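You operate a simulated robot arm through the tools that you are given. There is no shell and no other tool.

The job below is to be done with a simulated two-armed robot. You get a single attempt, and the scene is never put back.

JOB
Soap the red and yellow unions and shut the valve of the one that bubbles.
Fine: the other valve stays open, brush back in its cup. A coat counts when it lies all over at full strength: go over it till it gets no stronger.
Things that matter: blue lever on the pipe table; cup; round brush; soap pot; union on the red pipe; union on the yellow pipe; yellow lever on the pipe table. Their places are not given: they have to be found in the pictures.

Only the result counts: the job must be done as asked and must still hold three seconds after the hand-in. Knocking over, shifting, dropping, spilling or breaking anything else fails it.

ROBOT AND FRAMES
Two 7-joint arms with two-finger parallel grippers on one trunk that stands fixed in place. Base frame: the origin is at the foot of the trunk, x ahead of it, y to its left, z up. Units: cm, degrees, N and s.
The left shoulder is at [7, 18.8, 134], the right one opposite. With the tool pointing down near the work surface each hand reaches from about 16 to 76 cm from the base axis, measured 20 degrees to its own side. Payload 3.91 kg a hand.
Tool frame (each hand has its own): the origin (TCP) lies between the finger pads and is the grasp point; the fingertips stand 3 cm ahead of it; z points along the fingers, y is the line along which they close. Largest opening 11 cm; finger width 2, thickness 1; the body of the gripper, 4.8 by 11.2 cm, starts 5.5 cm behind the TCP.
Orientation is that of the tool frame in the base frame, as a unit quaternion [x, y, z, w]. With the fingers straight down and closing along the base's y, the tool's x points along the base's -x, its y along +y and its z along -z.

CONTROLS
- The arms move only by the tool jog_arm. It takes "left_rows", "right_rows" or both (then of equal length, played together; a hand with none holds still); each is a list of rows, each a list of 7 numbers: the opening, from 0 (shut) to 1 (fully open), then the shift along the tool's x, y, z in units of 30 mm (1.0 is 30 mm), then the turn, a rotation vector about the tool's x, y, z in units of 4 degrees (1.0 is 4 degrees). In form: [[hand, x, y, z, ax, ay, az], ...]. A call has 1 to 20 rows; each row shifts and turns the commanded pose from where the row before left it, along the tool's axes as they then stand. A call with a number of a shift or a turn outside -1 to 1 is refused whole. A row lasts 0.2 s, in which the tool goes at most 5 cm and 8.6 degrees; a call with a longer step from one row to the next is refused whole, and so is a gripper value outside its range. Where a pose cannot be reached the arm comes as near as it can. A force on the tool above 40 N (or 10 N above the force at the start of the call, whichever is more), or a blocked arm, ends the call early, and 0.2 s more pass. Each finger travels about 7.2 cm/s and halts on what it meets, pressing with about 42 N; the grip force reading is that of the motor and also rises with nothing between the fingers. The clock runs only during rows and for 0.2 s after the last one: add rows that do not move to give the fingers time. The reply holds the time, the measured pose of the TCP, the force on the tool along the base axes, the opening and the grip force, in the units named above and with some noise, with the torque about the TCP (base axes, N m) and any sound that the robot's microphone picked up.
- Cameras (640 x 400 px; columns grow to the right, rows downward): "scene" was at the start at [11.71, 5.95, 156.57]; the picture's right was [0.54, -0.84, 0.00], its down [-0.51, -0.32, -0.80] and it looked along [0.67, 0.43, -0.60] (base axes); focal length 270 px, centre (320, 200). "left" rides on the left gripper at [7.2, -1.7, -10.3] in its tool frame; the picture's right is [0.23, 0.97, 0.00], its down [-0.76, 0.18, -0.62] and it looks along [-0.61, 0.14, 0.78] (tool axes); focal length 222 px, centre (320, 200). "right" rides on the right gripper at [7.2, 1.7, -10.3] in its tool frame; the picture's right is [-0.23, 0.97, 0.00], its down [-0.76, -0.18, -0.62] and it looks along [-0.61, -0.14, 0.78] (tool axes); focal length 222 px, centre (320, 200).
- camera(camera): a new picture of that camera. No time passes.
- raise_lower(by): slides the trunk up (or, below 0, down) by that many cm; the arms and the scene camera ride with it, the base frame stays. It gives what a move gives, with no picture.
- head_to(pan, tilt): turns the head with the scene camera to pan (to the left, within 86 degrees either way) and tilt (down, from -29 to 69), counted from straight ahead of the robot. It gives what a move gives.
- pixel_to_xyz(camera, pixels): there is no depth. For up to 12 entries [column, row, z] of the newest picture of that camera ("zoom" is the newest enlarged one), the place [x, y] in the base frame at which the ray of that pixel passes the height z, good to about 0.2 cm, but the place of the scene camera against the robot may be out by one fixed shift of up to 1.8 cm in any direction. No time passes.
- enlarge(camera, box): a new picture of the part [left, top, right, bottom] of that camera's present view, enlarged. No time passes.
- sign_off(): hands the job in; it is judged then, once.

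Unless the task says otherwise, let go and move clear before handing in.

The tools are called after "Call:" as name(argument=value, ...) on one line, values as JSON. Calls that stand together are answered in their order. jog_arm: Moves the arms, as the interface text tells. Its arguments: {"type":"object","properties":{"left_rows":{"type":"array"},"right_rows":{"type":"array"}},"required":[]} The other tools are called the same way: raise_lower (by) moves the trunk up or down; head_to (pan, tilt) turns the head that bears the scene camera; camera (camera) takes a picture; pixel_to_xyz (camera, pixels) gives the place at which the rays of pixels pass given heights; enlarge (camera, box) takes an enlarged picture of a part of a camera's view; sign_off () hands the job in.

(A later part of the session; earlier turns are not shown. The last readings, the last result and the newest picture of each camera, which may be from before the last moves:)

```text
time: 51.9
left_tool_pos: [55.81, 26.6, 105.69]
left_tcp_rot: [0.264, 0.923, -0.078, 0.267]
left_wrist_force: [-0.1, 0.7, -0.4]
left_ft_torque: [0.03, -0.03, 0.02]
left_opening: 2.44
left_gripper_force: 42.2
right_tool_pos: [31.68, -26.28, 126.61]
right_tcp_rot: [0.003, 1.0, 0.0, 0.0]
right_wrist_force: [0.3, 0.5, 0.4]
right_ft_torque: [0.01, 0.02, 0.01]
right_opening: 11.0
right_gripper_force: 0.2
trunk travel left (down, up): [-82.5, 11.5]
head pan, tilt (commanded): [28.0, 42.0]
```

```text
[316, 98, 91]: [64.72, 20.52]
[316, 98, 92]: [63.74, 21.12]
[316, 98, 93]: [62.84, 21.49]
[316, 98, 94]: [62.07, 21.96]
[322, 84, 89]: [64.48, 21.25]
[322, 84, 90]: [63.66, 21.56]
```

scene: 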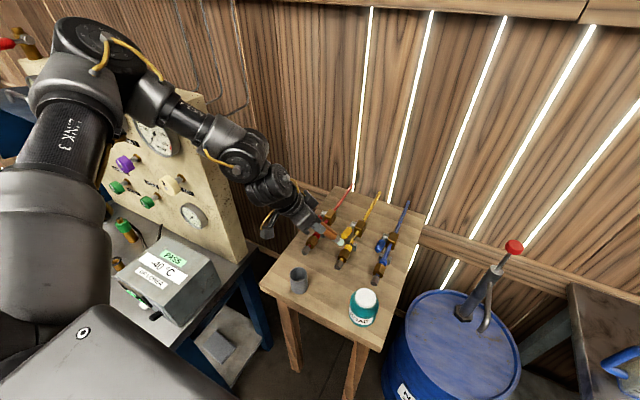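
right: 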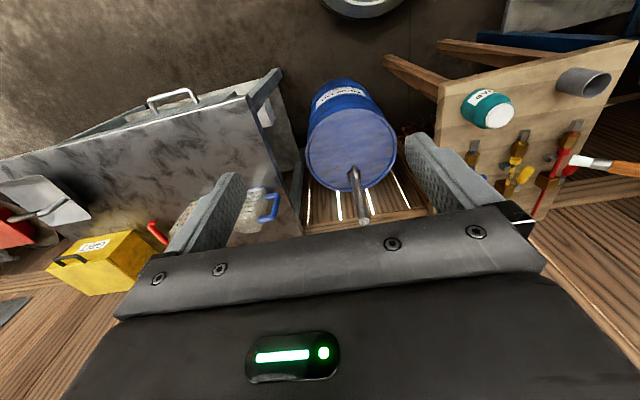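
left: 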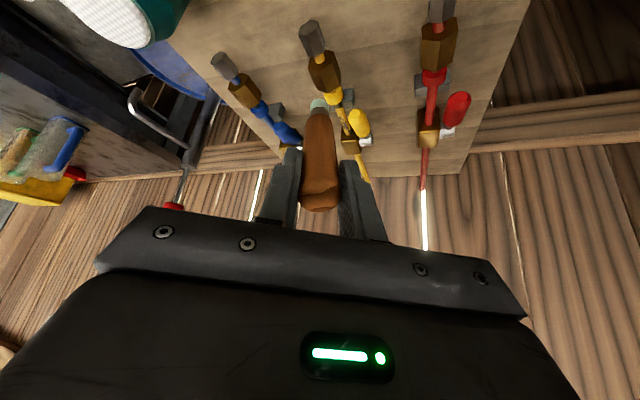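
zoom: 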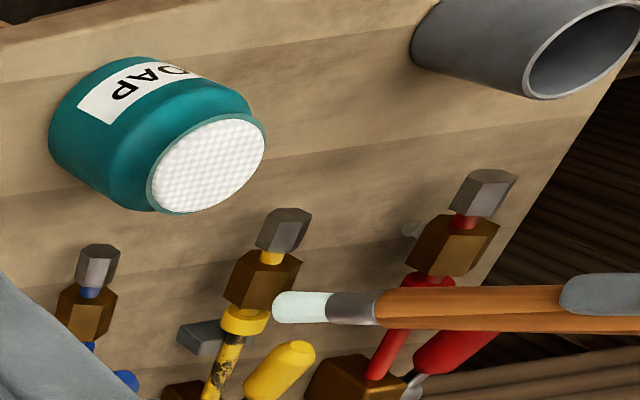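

Both rays put the tip at about (63.6,21.0,91.8), slightly right of and above the union at (63.1,22.05,89). I'll lower it onto the top of the union.

Call:
jog_arm(left_rows=[[0, 0.53, 0.12, 0.256, 0, 0, 0], [0, 0, 0, 0, 0, 0, 0]])

Call:
enlarge(camera="scene", box=[320, 190, 380, 250])

Call:
enlarge(camera="left", box=[280, 40, 370, 120])

Call:
enlarge(camera="right", box=[500, 100, 620, 190])

```text
time: 52.5
left_tool_pos: [55.1, 27.22, 104.26]
left_tcp_rot: [0.264, 0.923, -0.077, 0.27]
left_wrist_force: [-5.6, 3.6, 24.0]
left_ft_torque: [-0.81, -1.01, -0.04]
left_opening: 2.49
left_gripper_force: 41.8
right_tool_pos: [31.23, -26.31, 126.6]
right_tcp_rot: [0.0, 1.0, 0.0, 0.001]
right_wrist_force: [0.6, -0.6, -0.8]
right_ft_torque: [-0.01, 0.05, -0.03]
right_opening: 11.01
right_gripper_force: 0.0
trunk travel left (down, up): [-82.5, 11.5]
head pan, tilt (commanded): [28.0, 42.0]
```

```text
6.67 times, centred on (350, 220) of scene
```

zoom: 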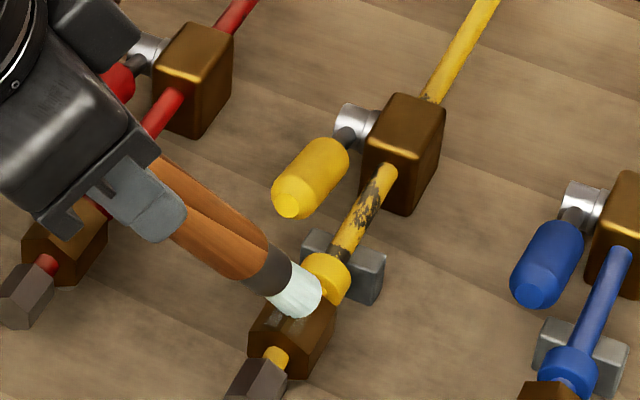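

```text
5.00 times, centred on (325, 80) of left
```

zoom: 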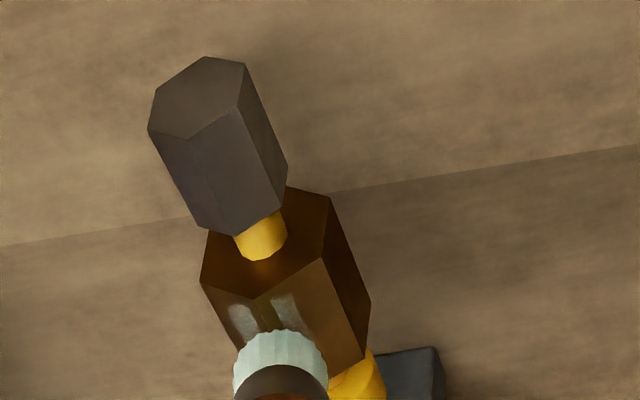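

```text
4.44 times, centred on (560, 145) of right
```

zoom: 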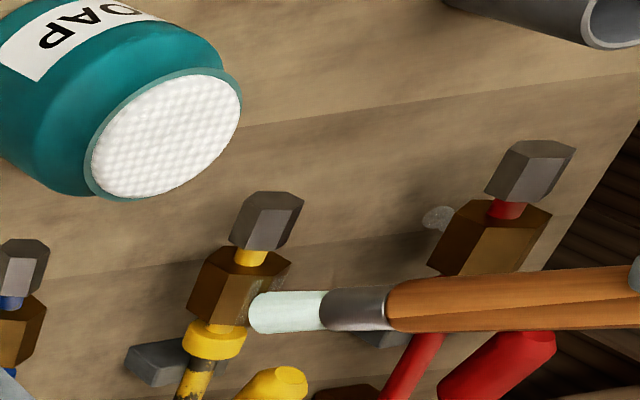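

Contact is made at 24 N and white soap streaks already show on two union faces (left zoom (243,320), (285,310)). I'll ease off slightly and stroke along the union toward the cap and back.

Call:
jog_arm(left_rows=[[0, -0.04, 0, -0.063, 0, 0, 0], [0, 0.157, -0.191, -0.098, 0, 0, 0], [0, 0.157, -0.191, -0.098, 0, 0, 0], [0, 0.157, -0.191, -0.098, 0, 0, 0], [0, 0, 0, 0, 0, 0, 0]])

Call:
enlarge(camera="scene", box=[320, 190, 380, 250])

Call:
enlarge(camera="left", box=[280, 60, 370, 140])

Call:
enlarge(camera="right", box=[500, 100, 620, 190])

```text
time: 53.7
left_tool_pos: [53.07, 26.85, 104.15]
left_tcp_rot: [0.264, 0.924, -0.077, 0.265]
left_wrist_force: [-0.2, 0.3, -0.1]
left_ft_torque: [0.02, -0.01, 0.01]
left_opening: 2.45
left_gripper_force: 42.4
right_tool_pos: [31.8, -26.3, 126.52]
right_tcp_rot: [0.002, 1.0, 0.0, -0.001]
right_wrist_force: [-0.8, 0.0, 0.1]
right_ft_torque: [-0.02, -0.02, 0.01]
right_opening: 10.97
right_gripper_force: 0.1
trunk travel left (down, up): [-82.5, 11.5]
head pan, tilt (commanded): [28.0, 42.0]
```

```text
6.67 times, centred on (350, 220) of scene
```

zoom: 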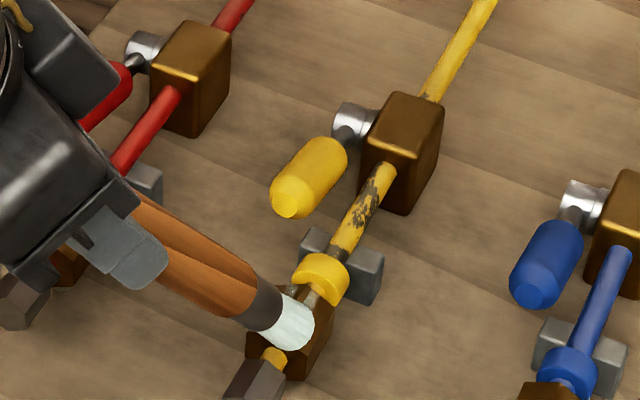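

```text
5.00 times, centred on (325, 100) of left
```

zoom: 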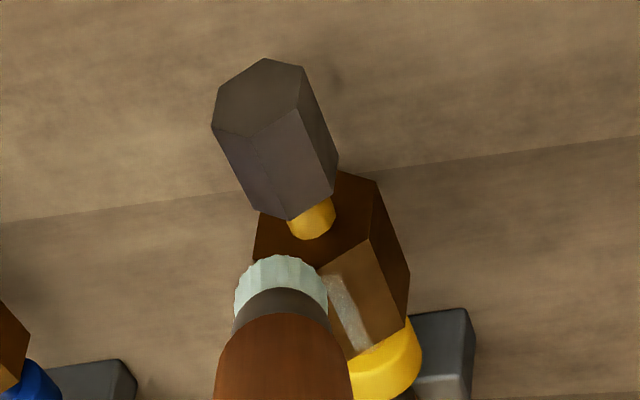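

```text
4.44 times, centred on (560, 145) of right
```

zoom: 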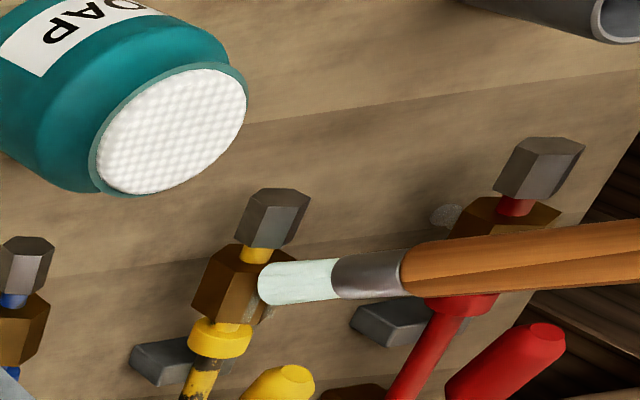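

The stroke laid a soap stripe on one face, and the brush is now just off the cap end with zero force. I'll do a top pass forth and back, then a pass on the upper-left face.

Call:
jog_arm(left_rows=[[0, -0.03, 0, -0.05, 0, 0, 0], [0, -0.157, 0.191, 0.098, 0, 0, 0], [0, -0.157, 0.191, 0.098, 0, 0, 0], [0, -0.157, 0.191, 0.098, 0, 0, 0], [0, -0.157, 0.191, 0.098, 0, 0, 0], [0, 0.157, -0.191, -0.098, 0, 0, 0], [0, 0.157, -0.191, -0.098, 0, 0, 0], [0, 0.157, -0.191, -0.098, 0, 0, 0], [0, 0.157, -0.191, -0.098, 0, 0, 0], [0, 0.28, 0.278, -0.09, 0, 0, 0], [0, -0.157, 0.191, 0.098, 0, 0, 0], [0, -0.157, 0.191, 0.098, 0, 0, 0], [0, -0.157, 0.191, 0.098, 0, 0, 0], [0, -0.157, 0.191, 0.098, 0, 0, 0], [0, 0.157, -0.191, -0.098, 0, 0, 0], [0, 0.157, -0.191, -0.098, 0, 0, 0], [0, 0.157, -0.191, -0.098, 0, 0, 0], [0, 0.157, -0.191, -0.098, 0, 0, 0]])

Call:
enlarge(camera="scene", box=[320, 190, 380, 250])

Call:
enlarge(camera="left", box=[280, 60, 370, 140])

Call:
enlarge(camera="right", box=[500, 100, 620, 190])

```text
time: 57.5
left_tool_pos: [52.64, 27.85, 104.13]
left_tcp_rot: [0.265, 0.924, -0.077, 0.267]
left_wrist_force: [-0.7, 0.4, -0.9]
left_ft_torque: [-0.01, 0.03, 0.03]
left_opening: 2.44
left_gripper_force: 42.3
right_tool_pos: [31.64, -26.32, 126.48]
right_tcp_rot: [0.002, 1.0, 0.0, 0.0]
right_wrist_force: [0.1, -0.2, -0.1]
right_ft_torque: [0.02, -0.04, 0.01]
right_opening: 10.99
right_gripper_force: 0.1
trunk travel left (down, up): [-82.5, 11.5]
head pan, tilt (commanded): [28.0, 42.0]
```

```text
6.67 times, centred on (350, 220) of scene
```

zoom: 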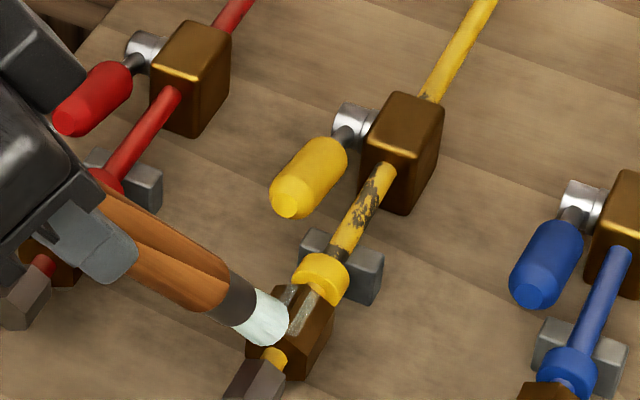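

```text
5.00 times, centred on (325, 100) of left
```

zoom: 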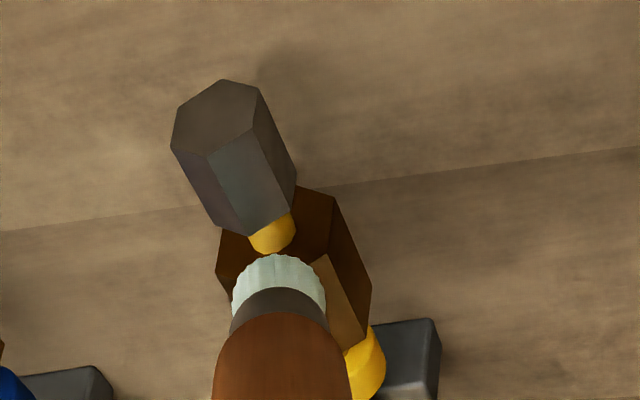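

```text
4.44 times, centred on (560, 145) of right
```

zoom: 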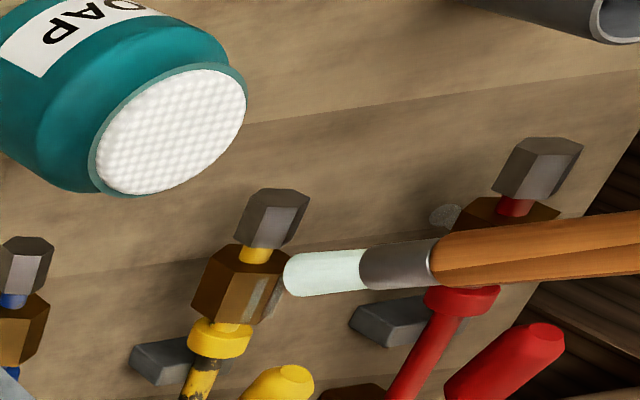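

Light stripes now show on both sides of the union's top ridge (scene zoom (290,295), (305,310)). I'll lift the brush a little to see the coat clearly.

Call:
jog_arm(left_rows=[[0, -0.1, 0.4, -0.7, 0, 0, 0], [0, -0.1, 0.4, -0.7, 0, 0, 0]])

Call:
enlarge(camera="scene", box=[335, 210, 375, 250])

Call:
enlarge(camera="left", box=[220, 40, 370, 160])

Call:
enlarge(camera="right", box=[500, 130, 560, 190])

```text
time: 58.1
left_tool_pos: [52.26, 31.09, 108.12]
left_tcp_rot: [0.263, 0.924, -0.078, 0.267]
left_wrist_force: [-0.2, 0.2, -0.6]
left_ft_torque: [0.02, 0.02, -0.03]
left_opening: 2.45
left_gripper_force: 41.6
right_tool_pos: [31.45, -26.16, 126.62]
right_tcp_rot: [0.001, 1.0, -0.001, 0.0]
right_wrist_force: [-0.7, 0.2, -0.3]
right_ft_torque: [-0.01, -0.02, 0.01]
right_opening: 11.0
right_gripper_force: 0.1
trunk travel left (down, up): [-82.5, 11.5]
head pan, tilt (commanded): [28.0, 42.0]
```

```text
10.00 times, centred on (355, 230) of scene
```

zoom: 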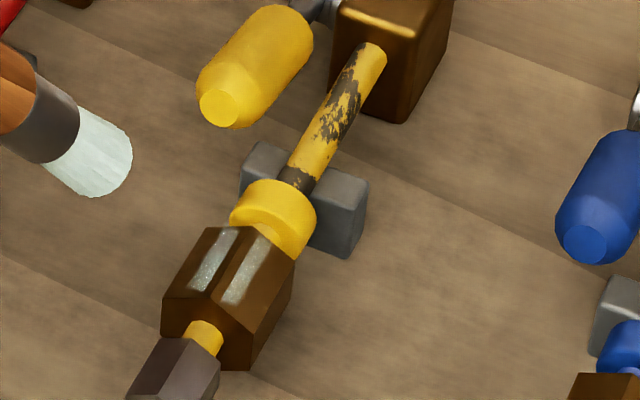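

```text
3.33 times, centred on (295, 100) of left
```

zoom: 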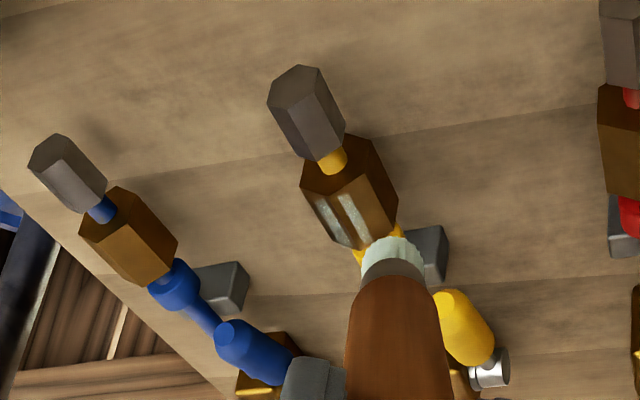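

```text
6.67 times, centred on (530, 160) of right
```

zoom: 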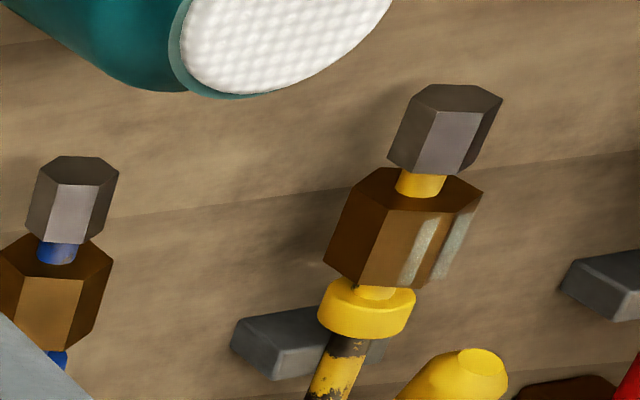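

With the brush lifted, I can see two white strips, one on each side of the union's top ridge (scene zoom (212,258), (245,268)), so the coat is laid in sectors around the hex. I'll now paint the left side, working downward.

Call:
jog_arm(left_rows=[[0, 0.182, -0.074, 0.89, 0, 0, 0], [0, 0.182, -0.074, 0.89, 0, 0, 0], [0, -0.081, -0.093, 0.051, 0, 0, 0], [0, -0.157, 0.191, 0.098, 0, 0, 0], [0, -0.157, 0.191, 0.098, 0, 0, 0], [0, -0.157, 0.191, 0.098, 0, 0, 0], [0, 0.157, -0.191, -0.098, 0, 0, 0], [0, 0.157, -0.191, -0.098, 0, 0, 0], [0, 0.157, -0.191, -0.098, 0, 0, 0], [0, 0.142, 0, 0.225, 0, 0, 0], [0, -0.157, 0.191, 0.098, 0, 0, 0], [0, -0.157, 0.191, 0.098, 0, 0, 0], [0, -0.157, 0.191, 0.098, 0, 0, 0], [0, 0.157, -0.191, -0.098, 0, 0, 0], [0, 0.157, -0.191, -0.098, 0, 0, 0], [0, 0.157, -0.191, -0.098, 0, 0, 0]])

Call:
enlarge(camera="scene", box=[330, 210, 370, 250])

Call:
enlarge(camera="left", box=[250, 40, 370, 140])

Call:
enlarge(camera="right", box=[500, 130, 560, 190])

```text
time: 61.5
left_tool_pos: [54.0, 29.31, 102.18]
left_tcp_rot: [0.263, 0.924, -0.077, 0.268]
left_wrist_force: [5.3, 12.7, 9.9]
left_ft_torque: [0.95, -1.57, 1.44]
left_opening: 2.55
left_gripper_force: 41.9
right_tool_pos: [31.62, -26.11, 126.51]
right_tcp_rot: [0.0, 1.0, -0.001, 0.0]
right_wrist_force: [0.0, -0.4, -0.5]
right_ft_torque: [0.02, 0.02, 0.04]
right_opening: 11.0
right_gripper_force: 0.0
trunk travel left (down, up): [-82.5, 11.5]
head pan, tilt (commanded): [28.0, 42.0]
```

```text
10.00 times, centred on (350, 230) of scene
```

zoom: 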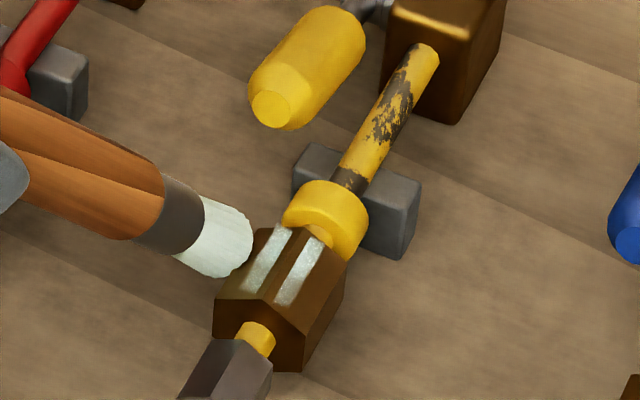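

```text
4.00 times, centred on (310, 90) of left
```

zoom: 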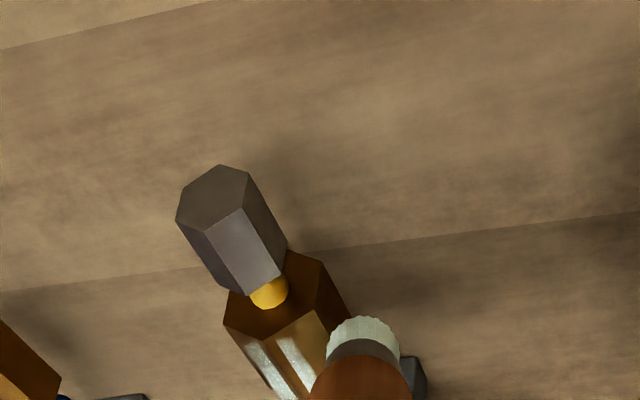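

```text
6.67 times, centred on (530, 160) of right
```

zoom: 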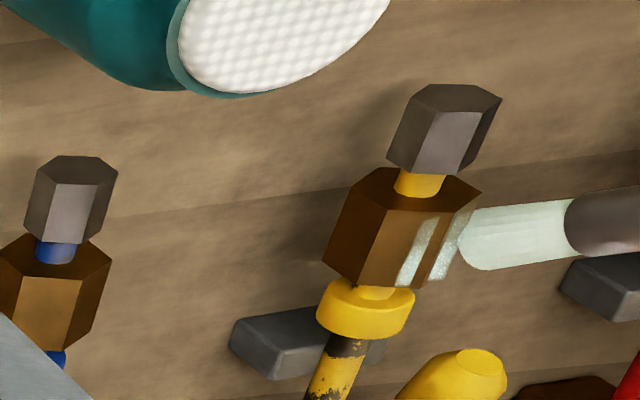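

The two strips look brighter, and the bristles press on the left side at about 13 N. I'll continue with lower passes on the left and lower-left.

Call:
jog_arm(left_rows=[[0, 0.142, 0, 0.225, 0, 0, 0], [0, -0.157, 0.191, 0.098, 0, 0, 0], [0, -0.157, 0.191, 0.098, 0, 0, 0], [0, -0.157, 0.191, 0.098, 0, 0, 0], [0, 0.157, -0.191, -0.098, 0, 0, 0], [0, 0.157, -0.191, -0.098, 0, 0, 0], [0, 0.157, -0.191, -0.098, 0, 0, 0], [0, 0.122, -0.023, 0.238, 0, 0, 0], [0, -0.157, 0.191, 0.098, 0, 0, 0], [0, -0.157, 0.191, 0.098, 0, 0, 0], [0, -0.157, 0.191, 0.098, 0, 0, 0], [0, 0.157, -0.191, -0.098, 0, 0, 0], [0, 0.157, -0.191, -0.098, 0, 0, 0], [0, 0.157, -0.191, -0.098, 0, 0, 0]])

Call:
enlarge(camera="scene", box=[330, 210, 370, 250])

Call:
enlarge(camera="right", box=[500, 130, 560, 190])

Call:
camera(camera="left")

```text
time: 64.5
left_tool_pos: [53.99, 29.23, 100.42]
left_tcp_rot: [0.263, 0.924, -0.077, 0.267]
left_wrist_force: [2.8, 14.3, 1.2]
left_ft_torque: [1.72, -0.43, 1.48]
left_opening: 2.53
left_gripper_force: 42.3
right_tool_pos: [31.71, -25.84, 126.63]
right_tcp_rot: [0.001, 1.0, 0.0, -0.002]
right_wrist_force: [-0.4, -0.2, 0.4]
right_ft_torque: [0.0, 0.0, 0.0]
right_opening: 11.01
right_gripper_force: 0.0
trunk travel left (down, up): [-82.5, 11.5]
head pan, tilt (commanded): [28.0, 42.0]
```

```text
10.00 times, centred on (350, 230) of scene
```

zoom: 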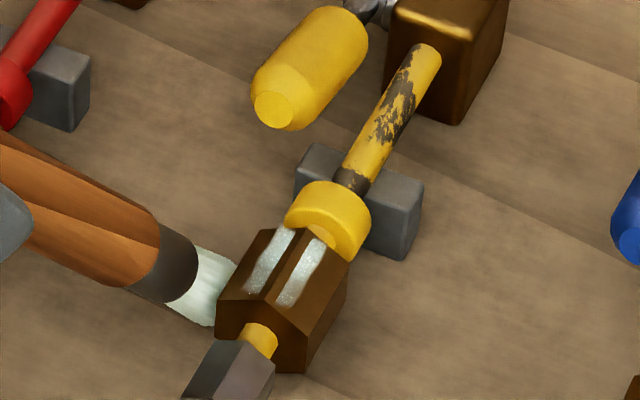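

```text
6.67 times, centred on (530, 160) of right
```

zoom: 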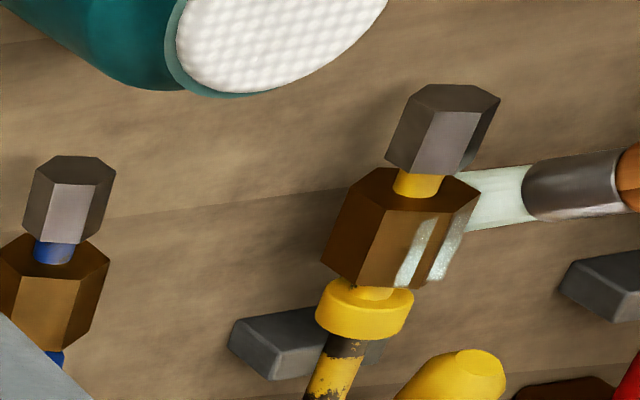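

```text
taken
```

left: 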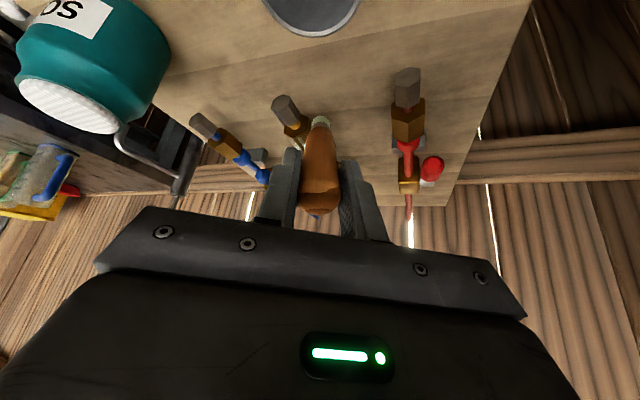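

The left side has been worked at about 14 N. I'll back the brush off and view that side.

Call:
jog_arm(left_rows=[[0, 0.1, 0.3, -0.3, 0, 0, 0], [0, 0, 0.5, -0.8, 0, 0, 0], [0, 0, 0.5, -0.8, 0, 0, 0]])

Call:
enlarge(camera="left", box=[240, 60, 340, 140])

Call:
enlarge(camera="scene", box=[330, 210, 370, 250])

Call:
camera(camera="left")

```text
time: 65.3
left_tool_pos: [53.46, 34.16, 105.3]
left_tcp_rot: [0.265, 0.923, -0.08, 0.268]
left_wrist_force: [-0.6, 0.5, 0.0]
left_ft_torque: [0.0, 0.01, 0.01]
left_opening: 2.45
left_gripper_force: 41.8
right_tool_pos: [31.52, -26.14, 126.66]
right_tcp_rot: [0.002, 1.0, -0.002, 0.001]
right_wrist_force: [-0.1, -0.4, -0.1]
right_ft_torque: [-0.01, 0.04, 0.0]
right_opening: 10.99
right_gripper_force: 0.2
trunk travel left (down, up): [-82.5, 11.5]
head pan, tilt (commanded): [28.0, 42.0]
```

```text
5.00 times, centred on (290, 100) of left
```

zoom: 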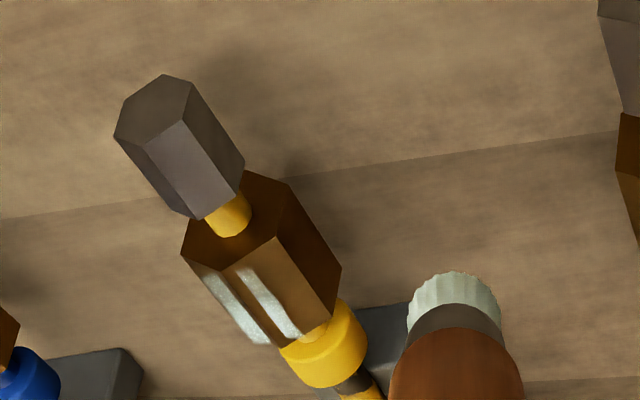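

```text
10.00 times, centred on (350, 230) of scene
```

zoom: 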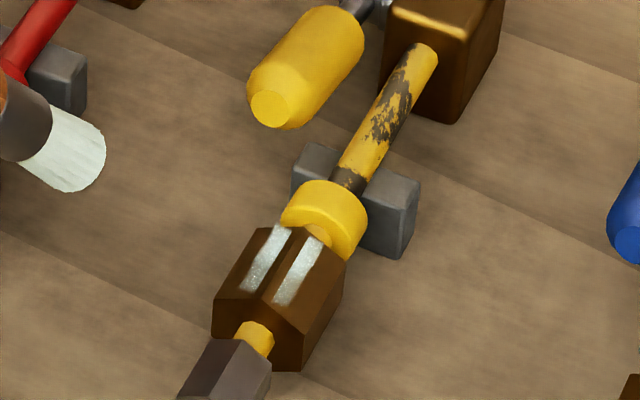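

```text
taken
```

left: 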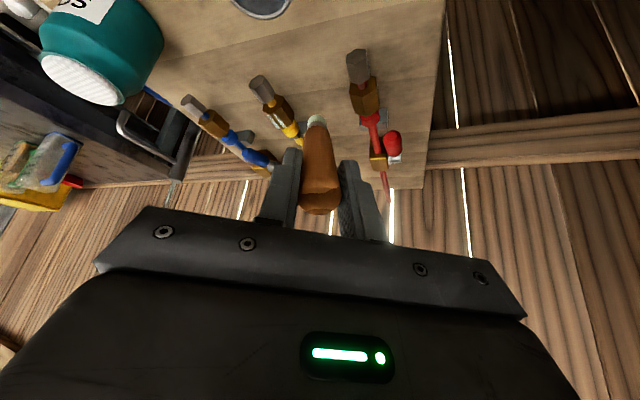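

The left facet shows no strips at all even after pressing there; only the two strips by the top ridge exist, bright at the collar end and dimmer toward the cap end (left zoom (240,270)). I'll go back to the top and stroke the whole length, especially the cap end.

Call:
jog_arm(left_rows=[[0, -0.464, -0.687, 0.072, 0, 0, 0], [0, -0.464, -0.687, 0.072, 0, 0, 0], [0, -0.464, -0.687, 0.072, 0, 0, 0], [0, 0.23, 0, 0.365, 0, 0, 0], [0, 0.23, 0, 0.365, 0, 0, 0], [0, -0.118, 0.143, 0.074, 0, 0, 0], [0, -0.118, 0.143, 0.074, 0, 0, 0], [0, -0.118, 0.143, 0.074, 0, 0, 0], [0, -0.118, 0.143, 0.074, 0, 0, 0], [0, 0.118, -0.143, -0.074, 0, 0, 0], [0, 0.118, -0.143, -0.074, 0, 0, 0], [0, 0.118, -0.143, -0.074, 0, 0, 0]])

Call:
enlarge(camera="scene", box=[330, 210, 370, 250])

Call:
enlarge(camera="right", box=[500, 130, 560, 190])

Call:
enlarge(camera="left", box=[260, 60, 360, 140])

```text
time: 67.9
left_tool_pos: [53.84, 27.05, 104.39]
left_tcp_rot: [0.264, 0.924, -0.078, 0.267]
left_wrist_force: [0.3, -0.2, -0.2]
left_ft_torque: [0.0, 0.01, 0.02]
left_opening: 2.43
left_gripper_force: 42.2
right_tool_pos: [31.65, -26.33, 126.5]
right_tcp_rot: [0.002, 1.0, 0.0, 0.0]
right_wrist_force: [0.5, -0.3, -0.6]
right_ft_torque: [0.02, 0.02, 0.01]
right_opening: 11.0
right_gripper_force: 0.0
trunk travel left (down, up): [-82.5, 11.5]
head pan, tilt (commanded): [28.0, 42.0]
```

```text
10.00 times, centred on (350, 230) of scene
```

zoom: 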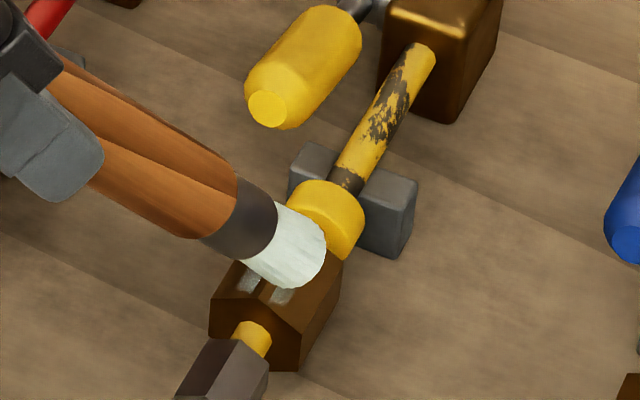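

```text
6.67 times, centred on (530, 160) of right
```

zoom: 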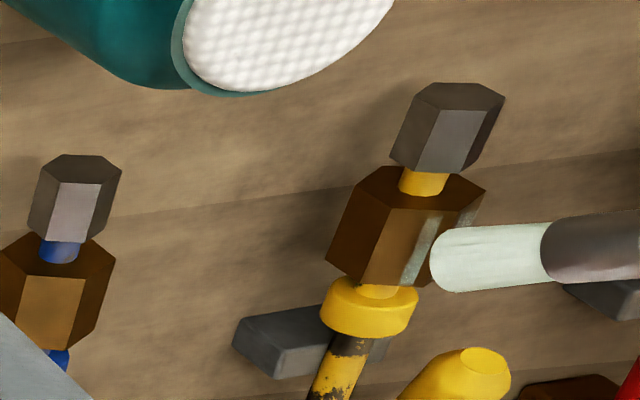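

```text
5.00 times, centred on (310, 100) of left
```

zoom: 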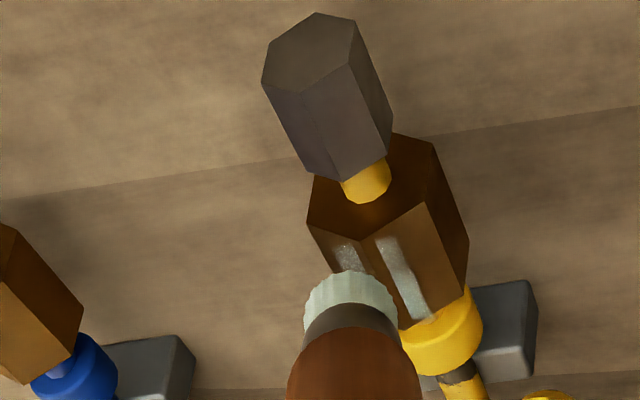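

The brush is now just above the surface (zero force). I'll lower 0.5 cm and stroke toward the cap end.

Call:
jog_arm(left_rows=[[0, 0.089, 0, 0.141, 0, 0, 0], [0, 0.06, -0.072, -0.037, 0, 0, 0], [0, 0.06, -0.072, -0.037, 0, 0, 0]])

Call:
enlarge(camera="scene", box=[330, 210, 370, 250])

Call:
enlarge(camera="left", box=[260, 60, 360, 140])

```text
time: 68.7
left_tool_pos: [53.24, 26.91, 103.81]
left_tcp_rot: [0.265, 0.924, -0.078, 0.266]
left_wrist_force: [0.6, 0.3, -0.8]
left_ft_torque: [0.0, 0.02, -0.02]
left_opening: 2.47
left_gripper_force: 42.5
right_tool_pos: [31.68, -26.21, 126.41]
right_tcp_rot: [0.002, 1.0, 0.0, 0.0]
right_wrist_force: [-0.8, 0.1, 0.7]
right_ft_torque: [-0.01, 0.05, 0.0]
right_opening: 10.99
right_gripper_force: 0.1
trunk travel left (down, up): [-82.5, 11.5]
head pan, tilt (commanded): [28.0, 42.0]
```

```text
10.00 times, centred on (350, 230) of scene
```

zoom: 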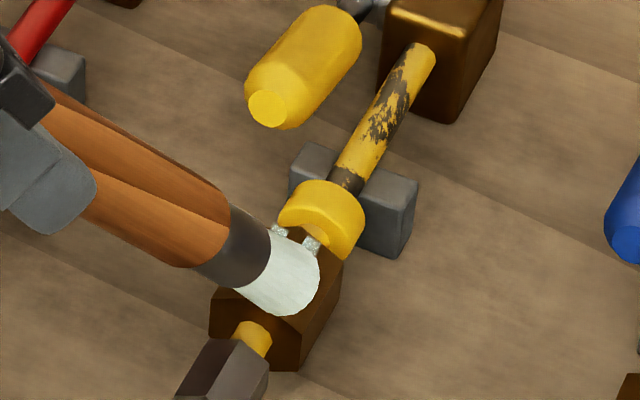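

```text
5.00 times, centred on (310, 100) of left
```

zoom: 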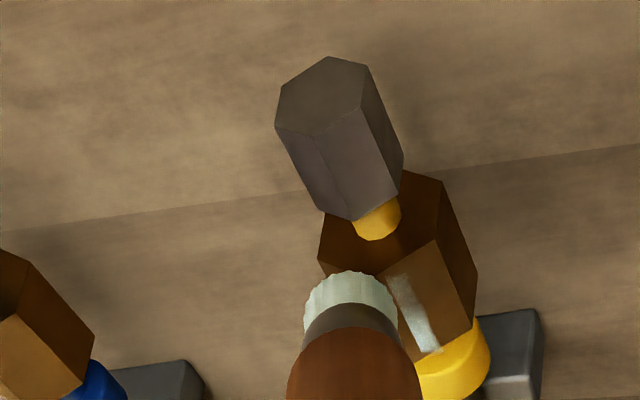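

Still no contact here. I'll lower in small steps to find it.

Call:
jog_arm(left_rows=[[0, 0.071, 0, 0.112, 0, 0, 0], [0, 0, 0, 0, 0, 0, 0]])

Call:
jog_arm(left_rows=[[0, 0.071, 0, 0.112, 0, 0, 0], [0, 0, 0, 0, 0, 0, 0]])

Call:
enlarge(camera="right", box=[500, 130, 560, 190])

Call:
enlarge(camera="left", box=[260, 60, 360, 140])

```text
time: 69.3
left_tool_pos: [53.39, 26.69, 103.57]
left_tcp_rot: [0.265, 0.923, -0.079, 0.268]
left_wrist_force: [0.1, -1.3, 7.0]
left_ft_torque: [-0.54, -0.6, -0.12]
left_opening: 2.45
left_gripper_force: 41.4
right_tool_pos: [31.57, -26.28, 126.47]
right_tcp_rot: [0.002, 1.0, 0.0, 0.001]
right_wrist_force: [0.1, -0.3, -0.4]
right_ft_torque: [-0.01, 0.0, 0.0]
right_opening: 10.99
right_gripper_force: 0.1
trunk travel left (down, up): [-82.5, 11.5]
head pan, tilt (commanded): [28.0, 42.0]
```

```text
time: 69.9
left_tool_pos: [53.11, 26.59, 103.17]
left_tcp_rot: [0.264, 0.923, -0.078, 0.268]
left_wrist_force: [-1.4, -3.2, 14.0]
left_ft_torque: [-1.09, -1.05, -0.27]
left_opening: 2.48
left_gripper_force: 42.1
right_tool_pos: [31.47, -26.36, 126.6]
right_tcp_rot: [0.002, 1.0, 0.0, 0.001]
right_wrist_force: [0.0, 0.3, 0.1]
right_ft_torque: [0.0, 0.01, 0.01]
right_opening: 10.99
right_gripper_force: 0.0
trunk travel left (down, up): [-82.5, 11.5]
head pan, tilt (commanded): [28.0, 42.0]
```

```text
6.67 times, centred on (530, 160) of right
```

zoom: 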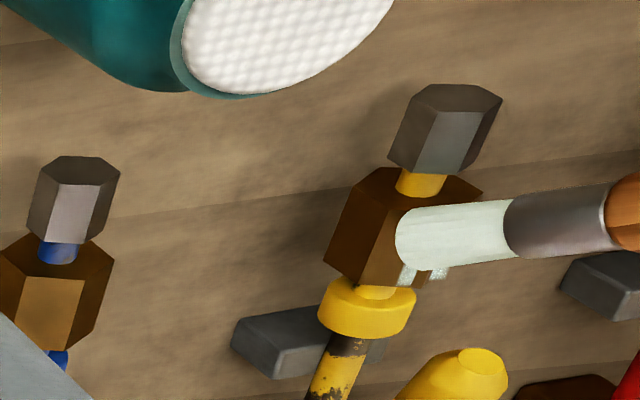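

```text
5.00 times, centred on (310, 100) of left
```

zoom: 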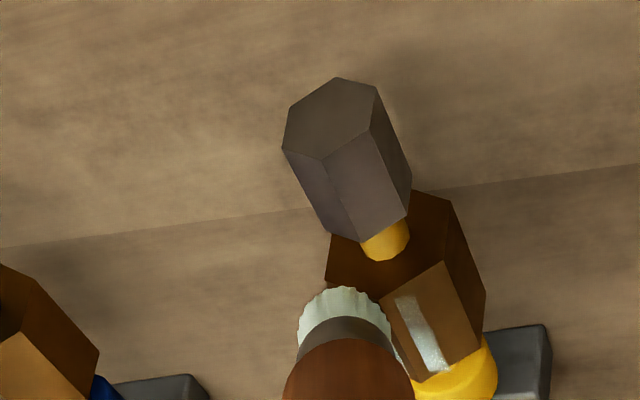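

Contact is at 14 N near the cap end. I'll stroke the full length back and forth, then shift slightly left and repeat.

Call:
jog_arm(left_rows=[[0, -0.118, 0.143, 0.074, 0, 0, 0], [0, -0.118, 0.143, 0.074, 0, 0, 0], [0, -0.118, 0.143, 0.074, 0, 0, 0], [0, -0.118, 0.143, 0.074, 0, 0, 0], [0, 0.118, -0.143, -0.074, 0, 0, 0], [0, 0.118, -0.143, -0.074, 0, 0, 0], [0, 0.118, -0.143, -0.074, 0, 0, 0], [0, 0.118, -0.143, -0.074, 0, 0, 0], [0, 0.11, 0.13, -0.07, 0, 0, 0], [0, -0.118, 0.143, 0.074, 0, 0, 0], [0, -0.118, 0.143, 0.074, 0, 0, 0], [0, -0.118, 0.143, 0.074, 0, 0, 0], [0, -0.118, 0.143, 0.074, 0, 0, 0], [0, 0.118, -0.143, -0.074, 0, 0, 0], [0, 0.118, -0.143, -0.074, 0, 0, 0], [0, 0.118, -0.143, -0.074, 0, 0, 0], [0, 0.118, -0.143, -0.074, 0, 0, 0]])

Call:
enlarge(camera="scene", box=[330, 210, 370, 250])

Call:
enlarge(camera="left", box=[260, 60, 360, 140])

Call:
enlarge(camera="right", box=[500, 130, 560, 190])

```text
time: 73.5
left_tool_pos: [53.19, 27.34, 103.05]
left_tcp_rot: [0.264, 0.924, -0.079, 0.266]
left_wrist_force: [1.8, -2.6, 2.8]
left_ft_torque: [-0.48, -0.42, -0.16]
left_opening: 2.44
left_gripper_force: 42.0
right_tool_pos: [31.69, -26.22, 126.5]
right_tcp_rot: [0.001, 1.0, -0.001, 0.001]
right_wrist_force: [0.1, 0.3, 0.3]
right_ft_torque: [0.02, 0.02, -0.03]
right_opening: 11.0
right_gripper_force: 0.0
trunk travel left (down, up): [-82.5, 11.5]
head pan, tilt (commanded): [28.0, 42.0]
```

```text
10.00 times, centred on (350, 230) of scene
```

zoom: 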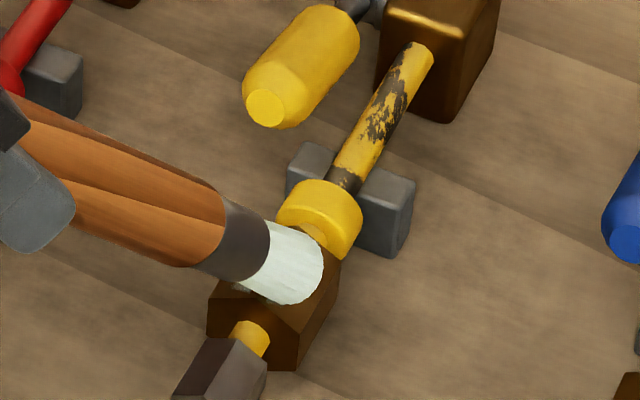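

```text
5.00 times, centred on (310, 100) of left
```

zoom: 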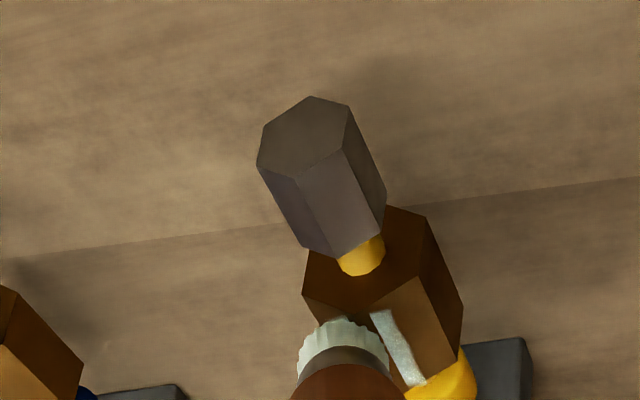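

```text
6.67 times, centred on (530, 160) of right
```

zoom: 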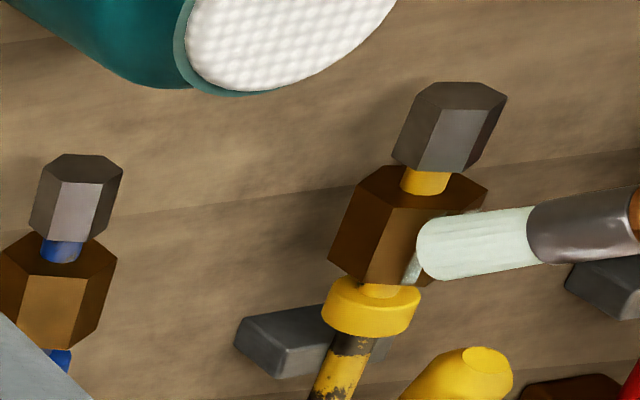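

The visible strip is now evenly bright along its whole length. I'll lift to compare both strips.

Call:
jog_arm(left_rows=[[0, -0.1, 0.4, -0.7, 0, 0, 0], [0, -0.1, 0.4, -0.7, 0, 0, 0]])

Call:
enlarge(camera="scene", box=[335, 215, 365, 245])

Call:
enlarge(camera="left", box=[240, 60, 340, 140])

Call:
enlarge(camera="right", box=[510, 140, 560, 180])

```text
time: 74.1
left_tool_pos: [52.76, 30.41, 106.88]
left_tcp_rot: [0.264, 0.924, -0.078, 0.267]
left_wrist_force: [0.5, -0.4, -0.8]
left_ft_torque: [-0.02, 0.02, 0.03]
left_opening: 2.44
left_gripper_force: 42.1
right_tool_pos: [31.58, -26.27, 126.56]
right_tcp_rot: [0.002, 1.0, -0.001, 0.0]
right_wrist_force: [-0.5, -0.4, 0.4]
right_ft_torque: [0.02, 0.01, 0.01]
right_opening: 11.02
right_gripper_force: 0.0
trunk travel left (down, up): [-82.5, 11.5]
head pan, tilt (commanded): [28.0, 42.0]
```

```text
13.33 times, centred on (350, 230) of scene
```

zoom: 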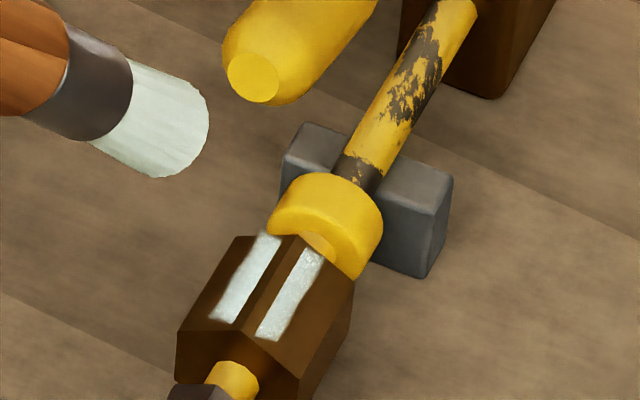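

```text
5.00 times, centred on (290, 100) of left
```

zoom: 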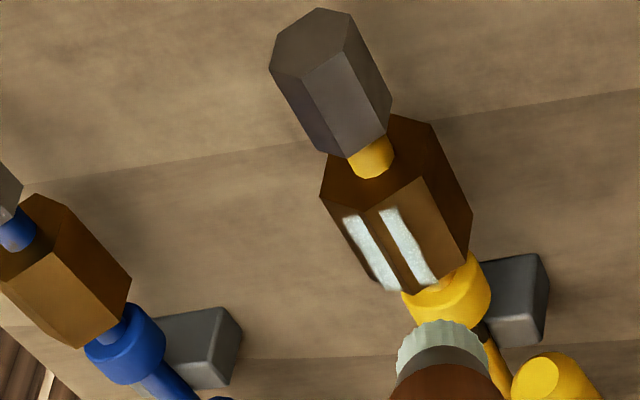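

```text
10.00 times, centred on (535, 160) of right
```

zoom: 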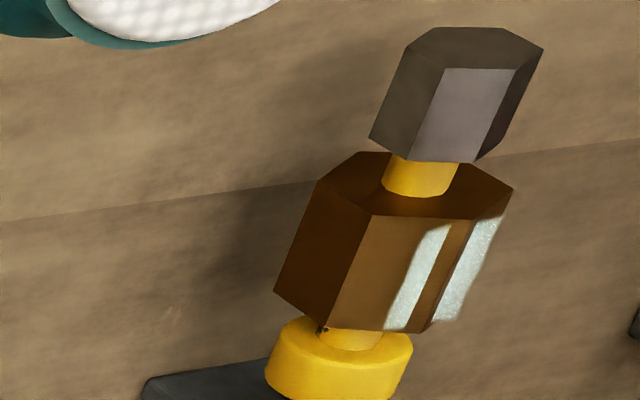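

Both strips are now bright white along the full length. To be sure the coat is at full strength, I'll go over both once more and compare.

Call:
jog_arm(left_rows=[[0, 0.1, -0.4, 0.7, 0, 0, 0], [0, 0.12, -0.4, 0.74, 0, 0, 0], [0, -0.118, 0.143, 0.074, 0, 0, 0], [0, -0.118, 0.143, 0.074, 0, 0, 0], [0, -0.118, 0.143, 0.074, 0, 0, 0], [0, -0.118, 0.143, 0.074, 0, 0, 0], [0, 0.118, -0.143, -0.074, 0, 0, 0], [0, 0.118, -0.143, -0.074, 0, 0, 0], [0, 0.118, -0.143, -0.074, 0, 0, 0], [0, 0.118, -0.143, -0.074, 0, 0, 0], [0, -0.12, -0.14, 0.077, 0, 0, 0], [0, -0.118, 0.143, 0.074, 0, 0, 0], [0, -0.118, 0.143, 0.074, 0, 0, 0], [0, -0.118, 0.143, 0.074, 0, 0, 0], [0, -0.118, 0.143, 0.074, 0, 0, 0], [0, 0.118, -0.143, -0.074, 0, 0, 0], [0, 0.118, -0.143, -0.074, 0, 0, 0], [0, 0.118, -0.143, -0.074, 0, 0, 0], [0, 0.118, -0.143, -0.074, 0, 0, 0]])

Call:
jog_arm(left_rows=[[0, -0.1, 0.5, -0.7, 0, 0, 0], [0, -0.1, 0.5, -0.7, 0, 0, 0]])

Call:
enlarge(camera="scene", box=[335, 215, 365, 245])

Call:
enlarge(camera="left", box=[240, 60, 340, 140])

Call:
enlarge(camera="right", box=[510, 140, 560, 180])

Call:
camera(camera="left")

```text
time: 78.1
left_tool_pos: [53.31, 26.71, 102.88]
left_tcp_rot: [0.264, 0.924, -0.078, 0.266]
left_wrist_force: [0.1, 0.0, -0.9]
left_ft_torque: [0.01, 0.02, -0.02]
left_opening: 2.45
left_gripper_force: 42.4
right_tool_pos: [31.57, -26.32, 126.49]
right_tcp_rot: [0.002, 1.0, 0.0, 0.0]
right_wrist_force: [0.1, -0.1, 0.7]
right_ft_torque: [0.0, 0.0, -0.02]
right_opening: 11.0
right_gripper_force: 0.0
trunk travel left (down, up): [-82.5, 11.5]
head pan, tilt (commanded): [28.0, 42.0]
```

```text
time: 78.7
left_tool_pos: [53.44, 30.12, 106.69]
left_tcp_rot: [0.263, 0.924, -0.077, 0.268]
left_wrist_force: [-0.7, -0.4, -0.9]
left_ft_torque: [-0.01, 0.02, -0.02]
left_opening: 2.44
left_gripper_force: 42.2
right_tool_pos: [31.52, -26.17, 126.53]
right_tcp_rot: [0.002, 1.0, -0.001, 0.0]
right_wrist_force: [-0.2, 0.0, -0.3]
right_ft_torque: [0.0, 0.02, -0.02]
right_opening: 10.99
right_gripper_force: 0.1
trunk travel left (down, up): [-82.5, 11.5]
head pan, tilt (commanded): [28.0, 42.0]
```

```text
13.33 times, centred on (350, 230) of scene
```

zoom: 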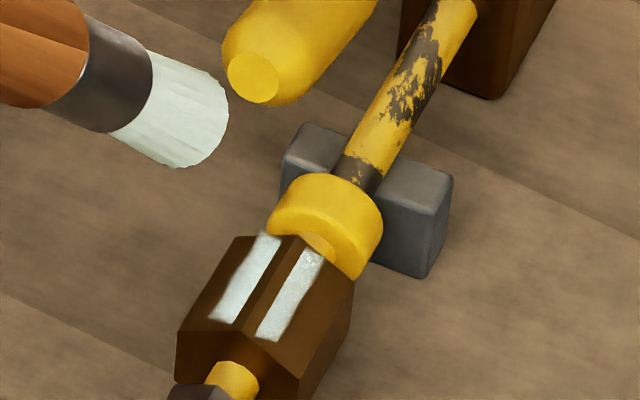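

```text
5.00 times, centred on (290, 100) of left
```

zoom: 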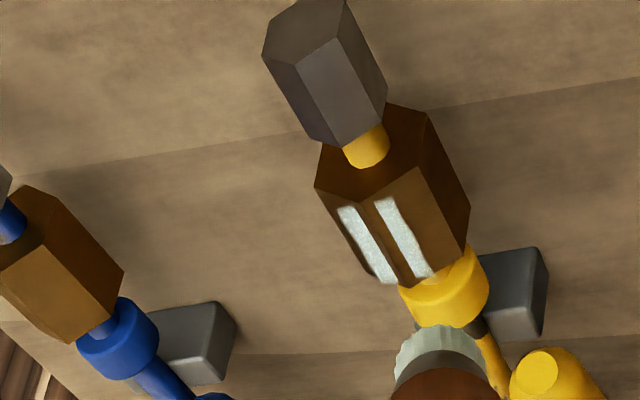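

```text
10.00 times, centred on (535, 160) of right
```

zoom: 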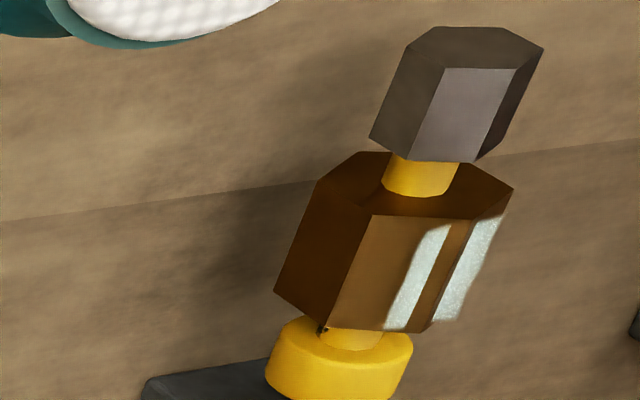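

```text
taken
```

left: 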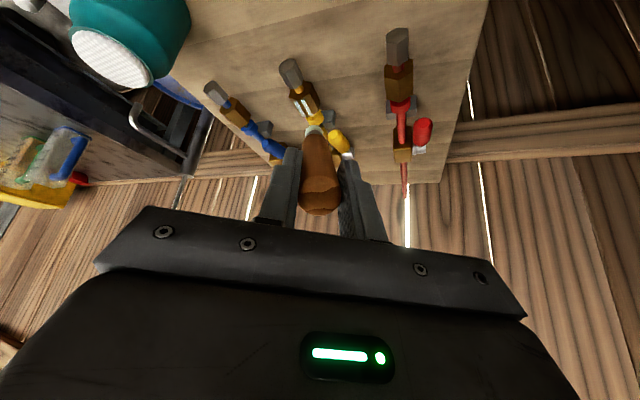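

The strips look unchanged, but the last pass ended with zero force, so it may not have touched. I'll repeat it a bit lower to make sure it is really saturated.

Call:
jog_arm(left_rows=[[0, 0.1, -0.5, 0.7, 0, 0, 0], [0, 0.11, -0.45, 0.72, 0, 0, 0], [0, 0.089, 0, 0.141, 0, 0, 0], [0, 0, 0, 0, 0, 0, 0]])

Call:
jog_arm(left_rows=[[0, -0.118, 0.143, 0.074, 0, 0, 0], [0, -0.118, 0.143, 0.074, 0, 0, 0], [0, -0.118, 0.143, 0.074, 0, 0, 0]])

Call:
enlarge(camera="right", box=[510, 130, 570, 180])

```text
time: 79.7
left_tool_pos: [53.46, 26.75, 102.57]
left_tcp_rot: [0.263, 0.923, -0.077, 0.27]
left_wrist_force: [1.7, -1.8, 10.2]
left_ft_torque: [-0.95, -1.17, -0.17]
left_opening: 2.46
left_gripper_force: 42.1
right_tool_pos: [31.66, -26.42, 126.56]
right_tcp_rot: [0.001, 1.0, 0.0, 0.0]
right_wrist_force: [0.6, 0.5, 0.0]
right_ft_torque: [0.0, 0.02, 0.03]
right_opening: 11.0
right_gripper_force: 0.1
trunk travel left (down, up): [-82.5, 11.5]
head pan, tilt (commanded): [28.0, 42.0]
```

```text
time: 80.5
left_tool_pos: [55.1, 27.19, 102.41]
left_tcp_rot: [0.265, 0.923, -0.077, 0.267]
left_wrist_force: [-3.5, -7.4, 9.4]
left_ft_torque: [-1.45, -0.49, -0.87]
left_opening: 2.48
left_gripper_force: 42.1
right_tool_pos: [31.37, -26.39, 126.52]
right_tcp_rot: [0.001, 1.0, 0.001, 0.001]
right_wrist_force: [-1.0, 0.5, -0.7]
right_ft_torque: [0.02, -0.03, -0.01]
right_opening: 10.99
right_gripper_force: 0.1
trunk travel left (down, up): [-82.5, 11.5]
head pan, tilt (commanded): [28.0, 42.0]
```

```text
8.00 times, centred on (540, 155) of right
```

zoom: 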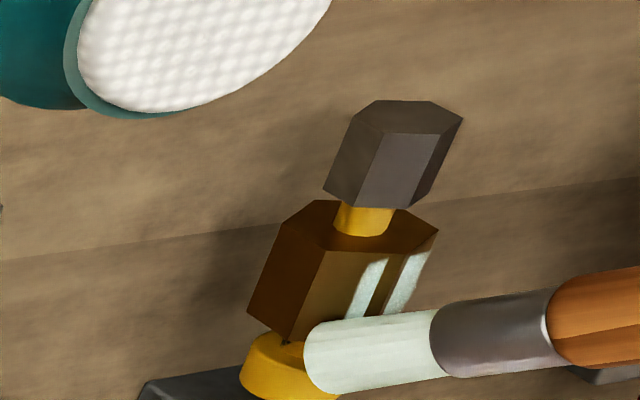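

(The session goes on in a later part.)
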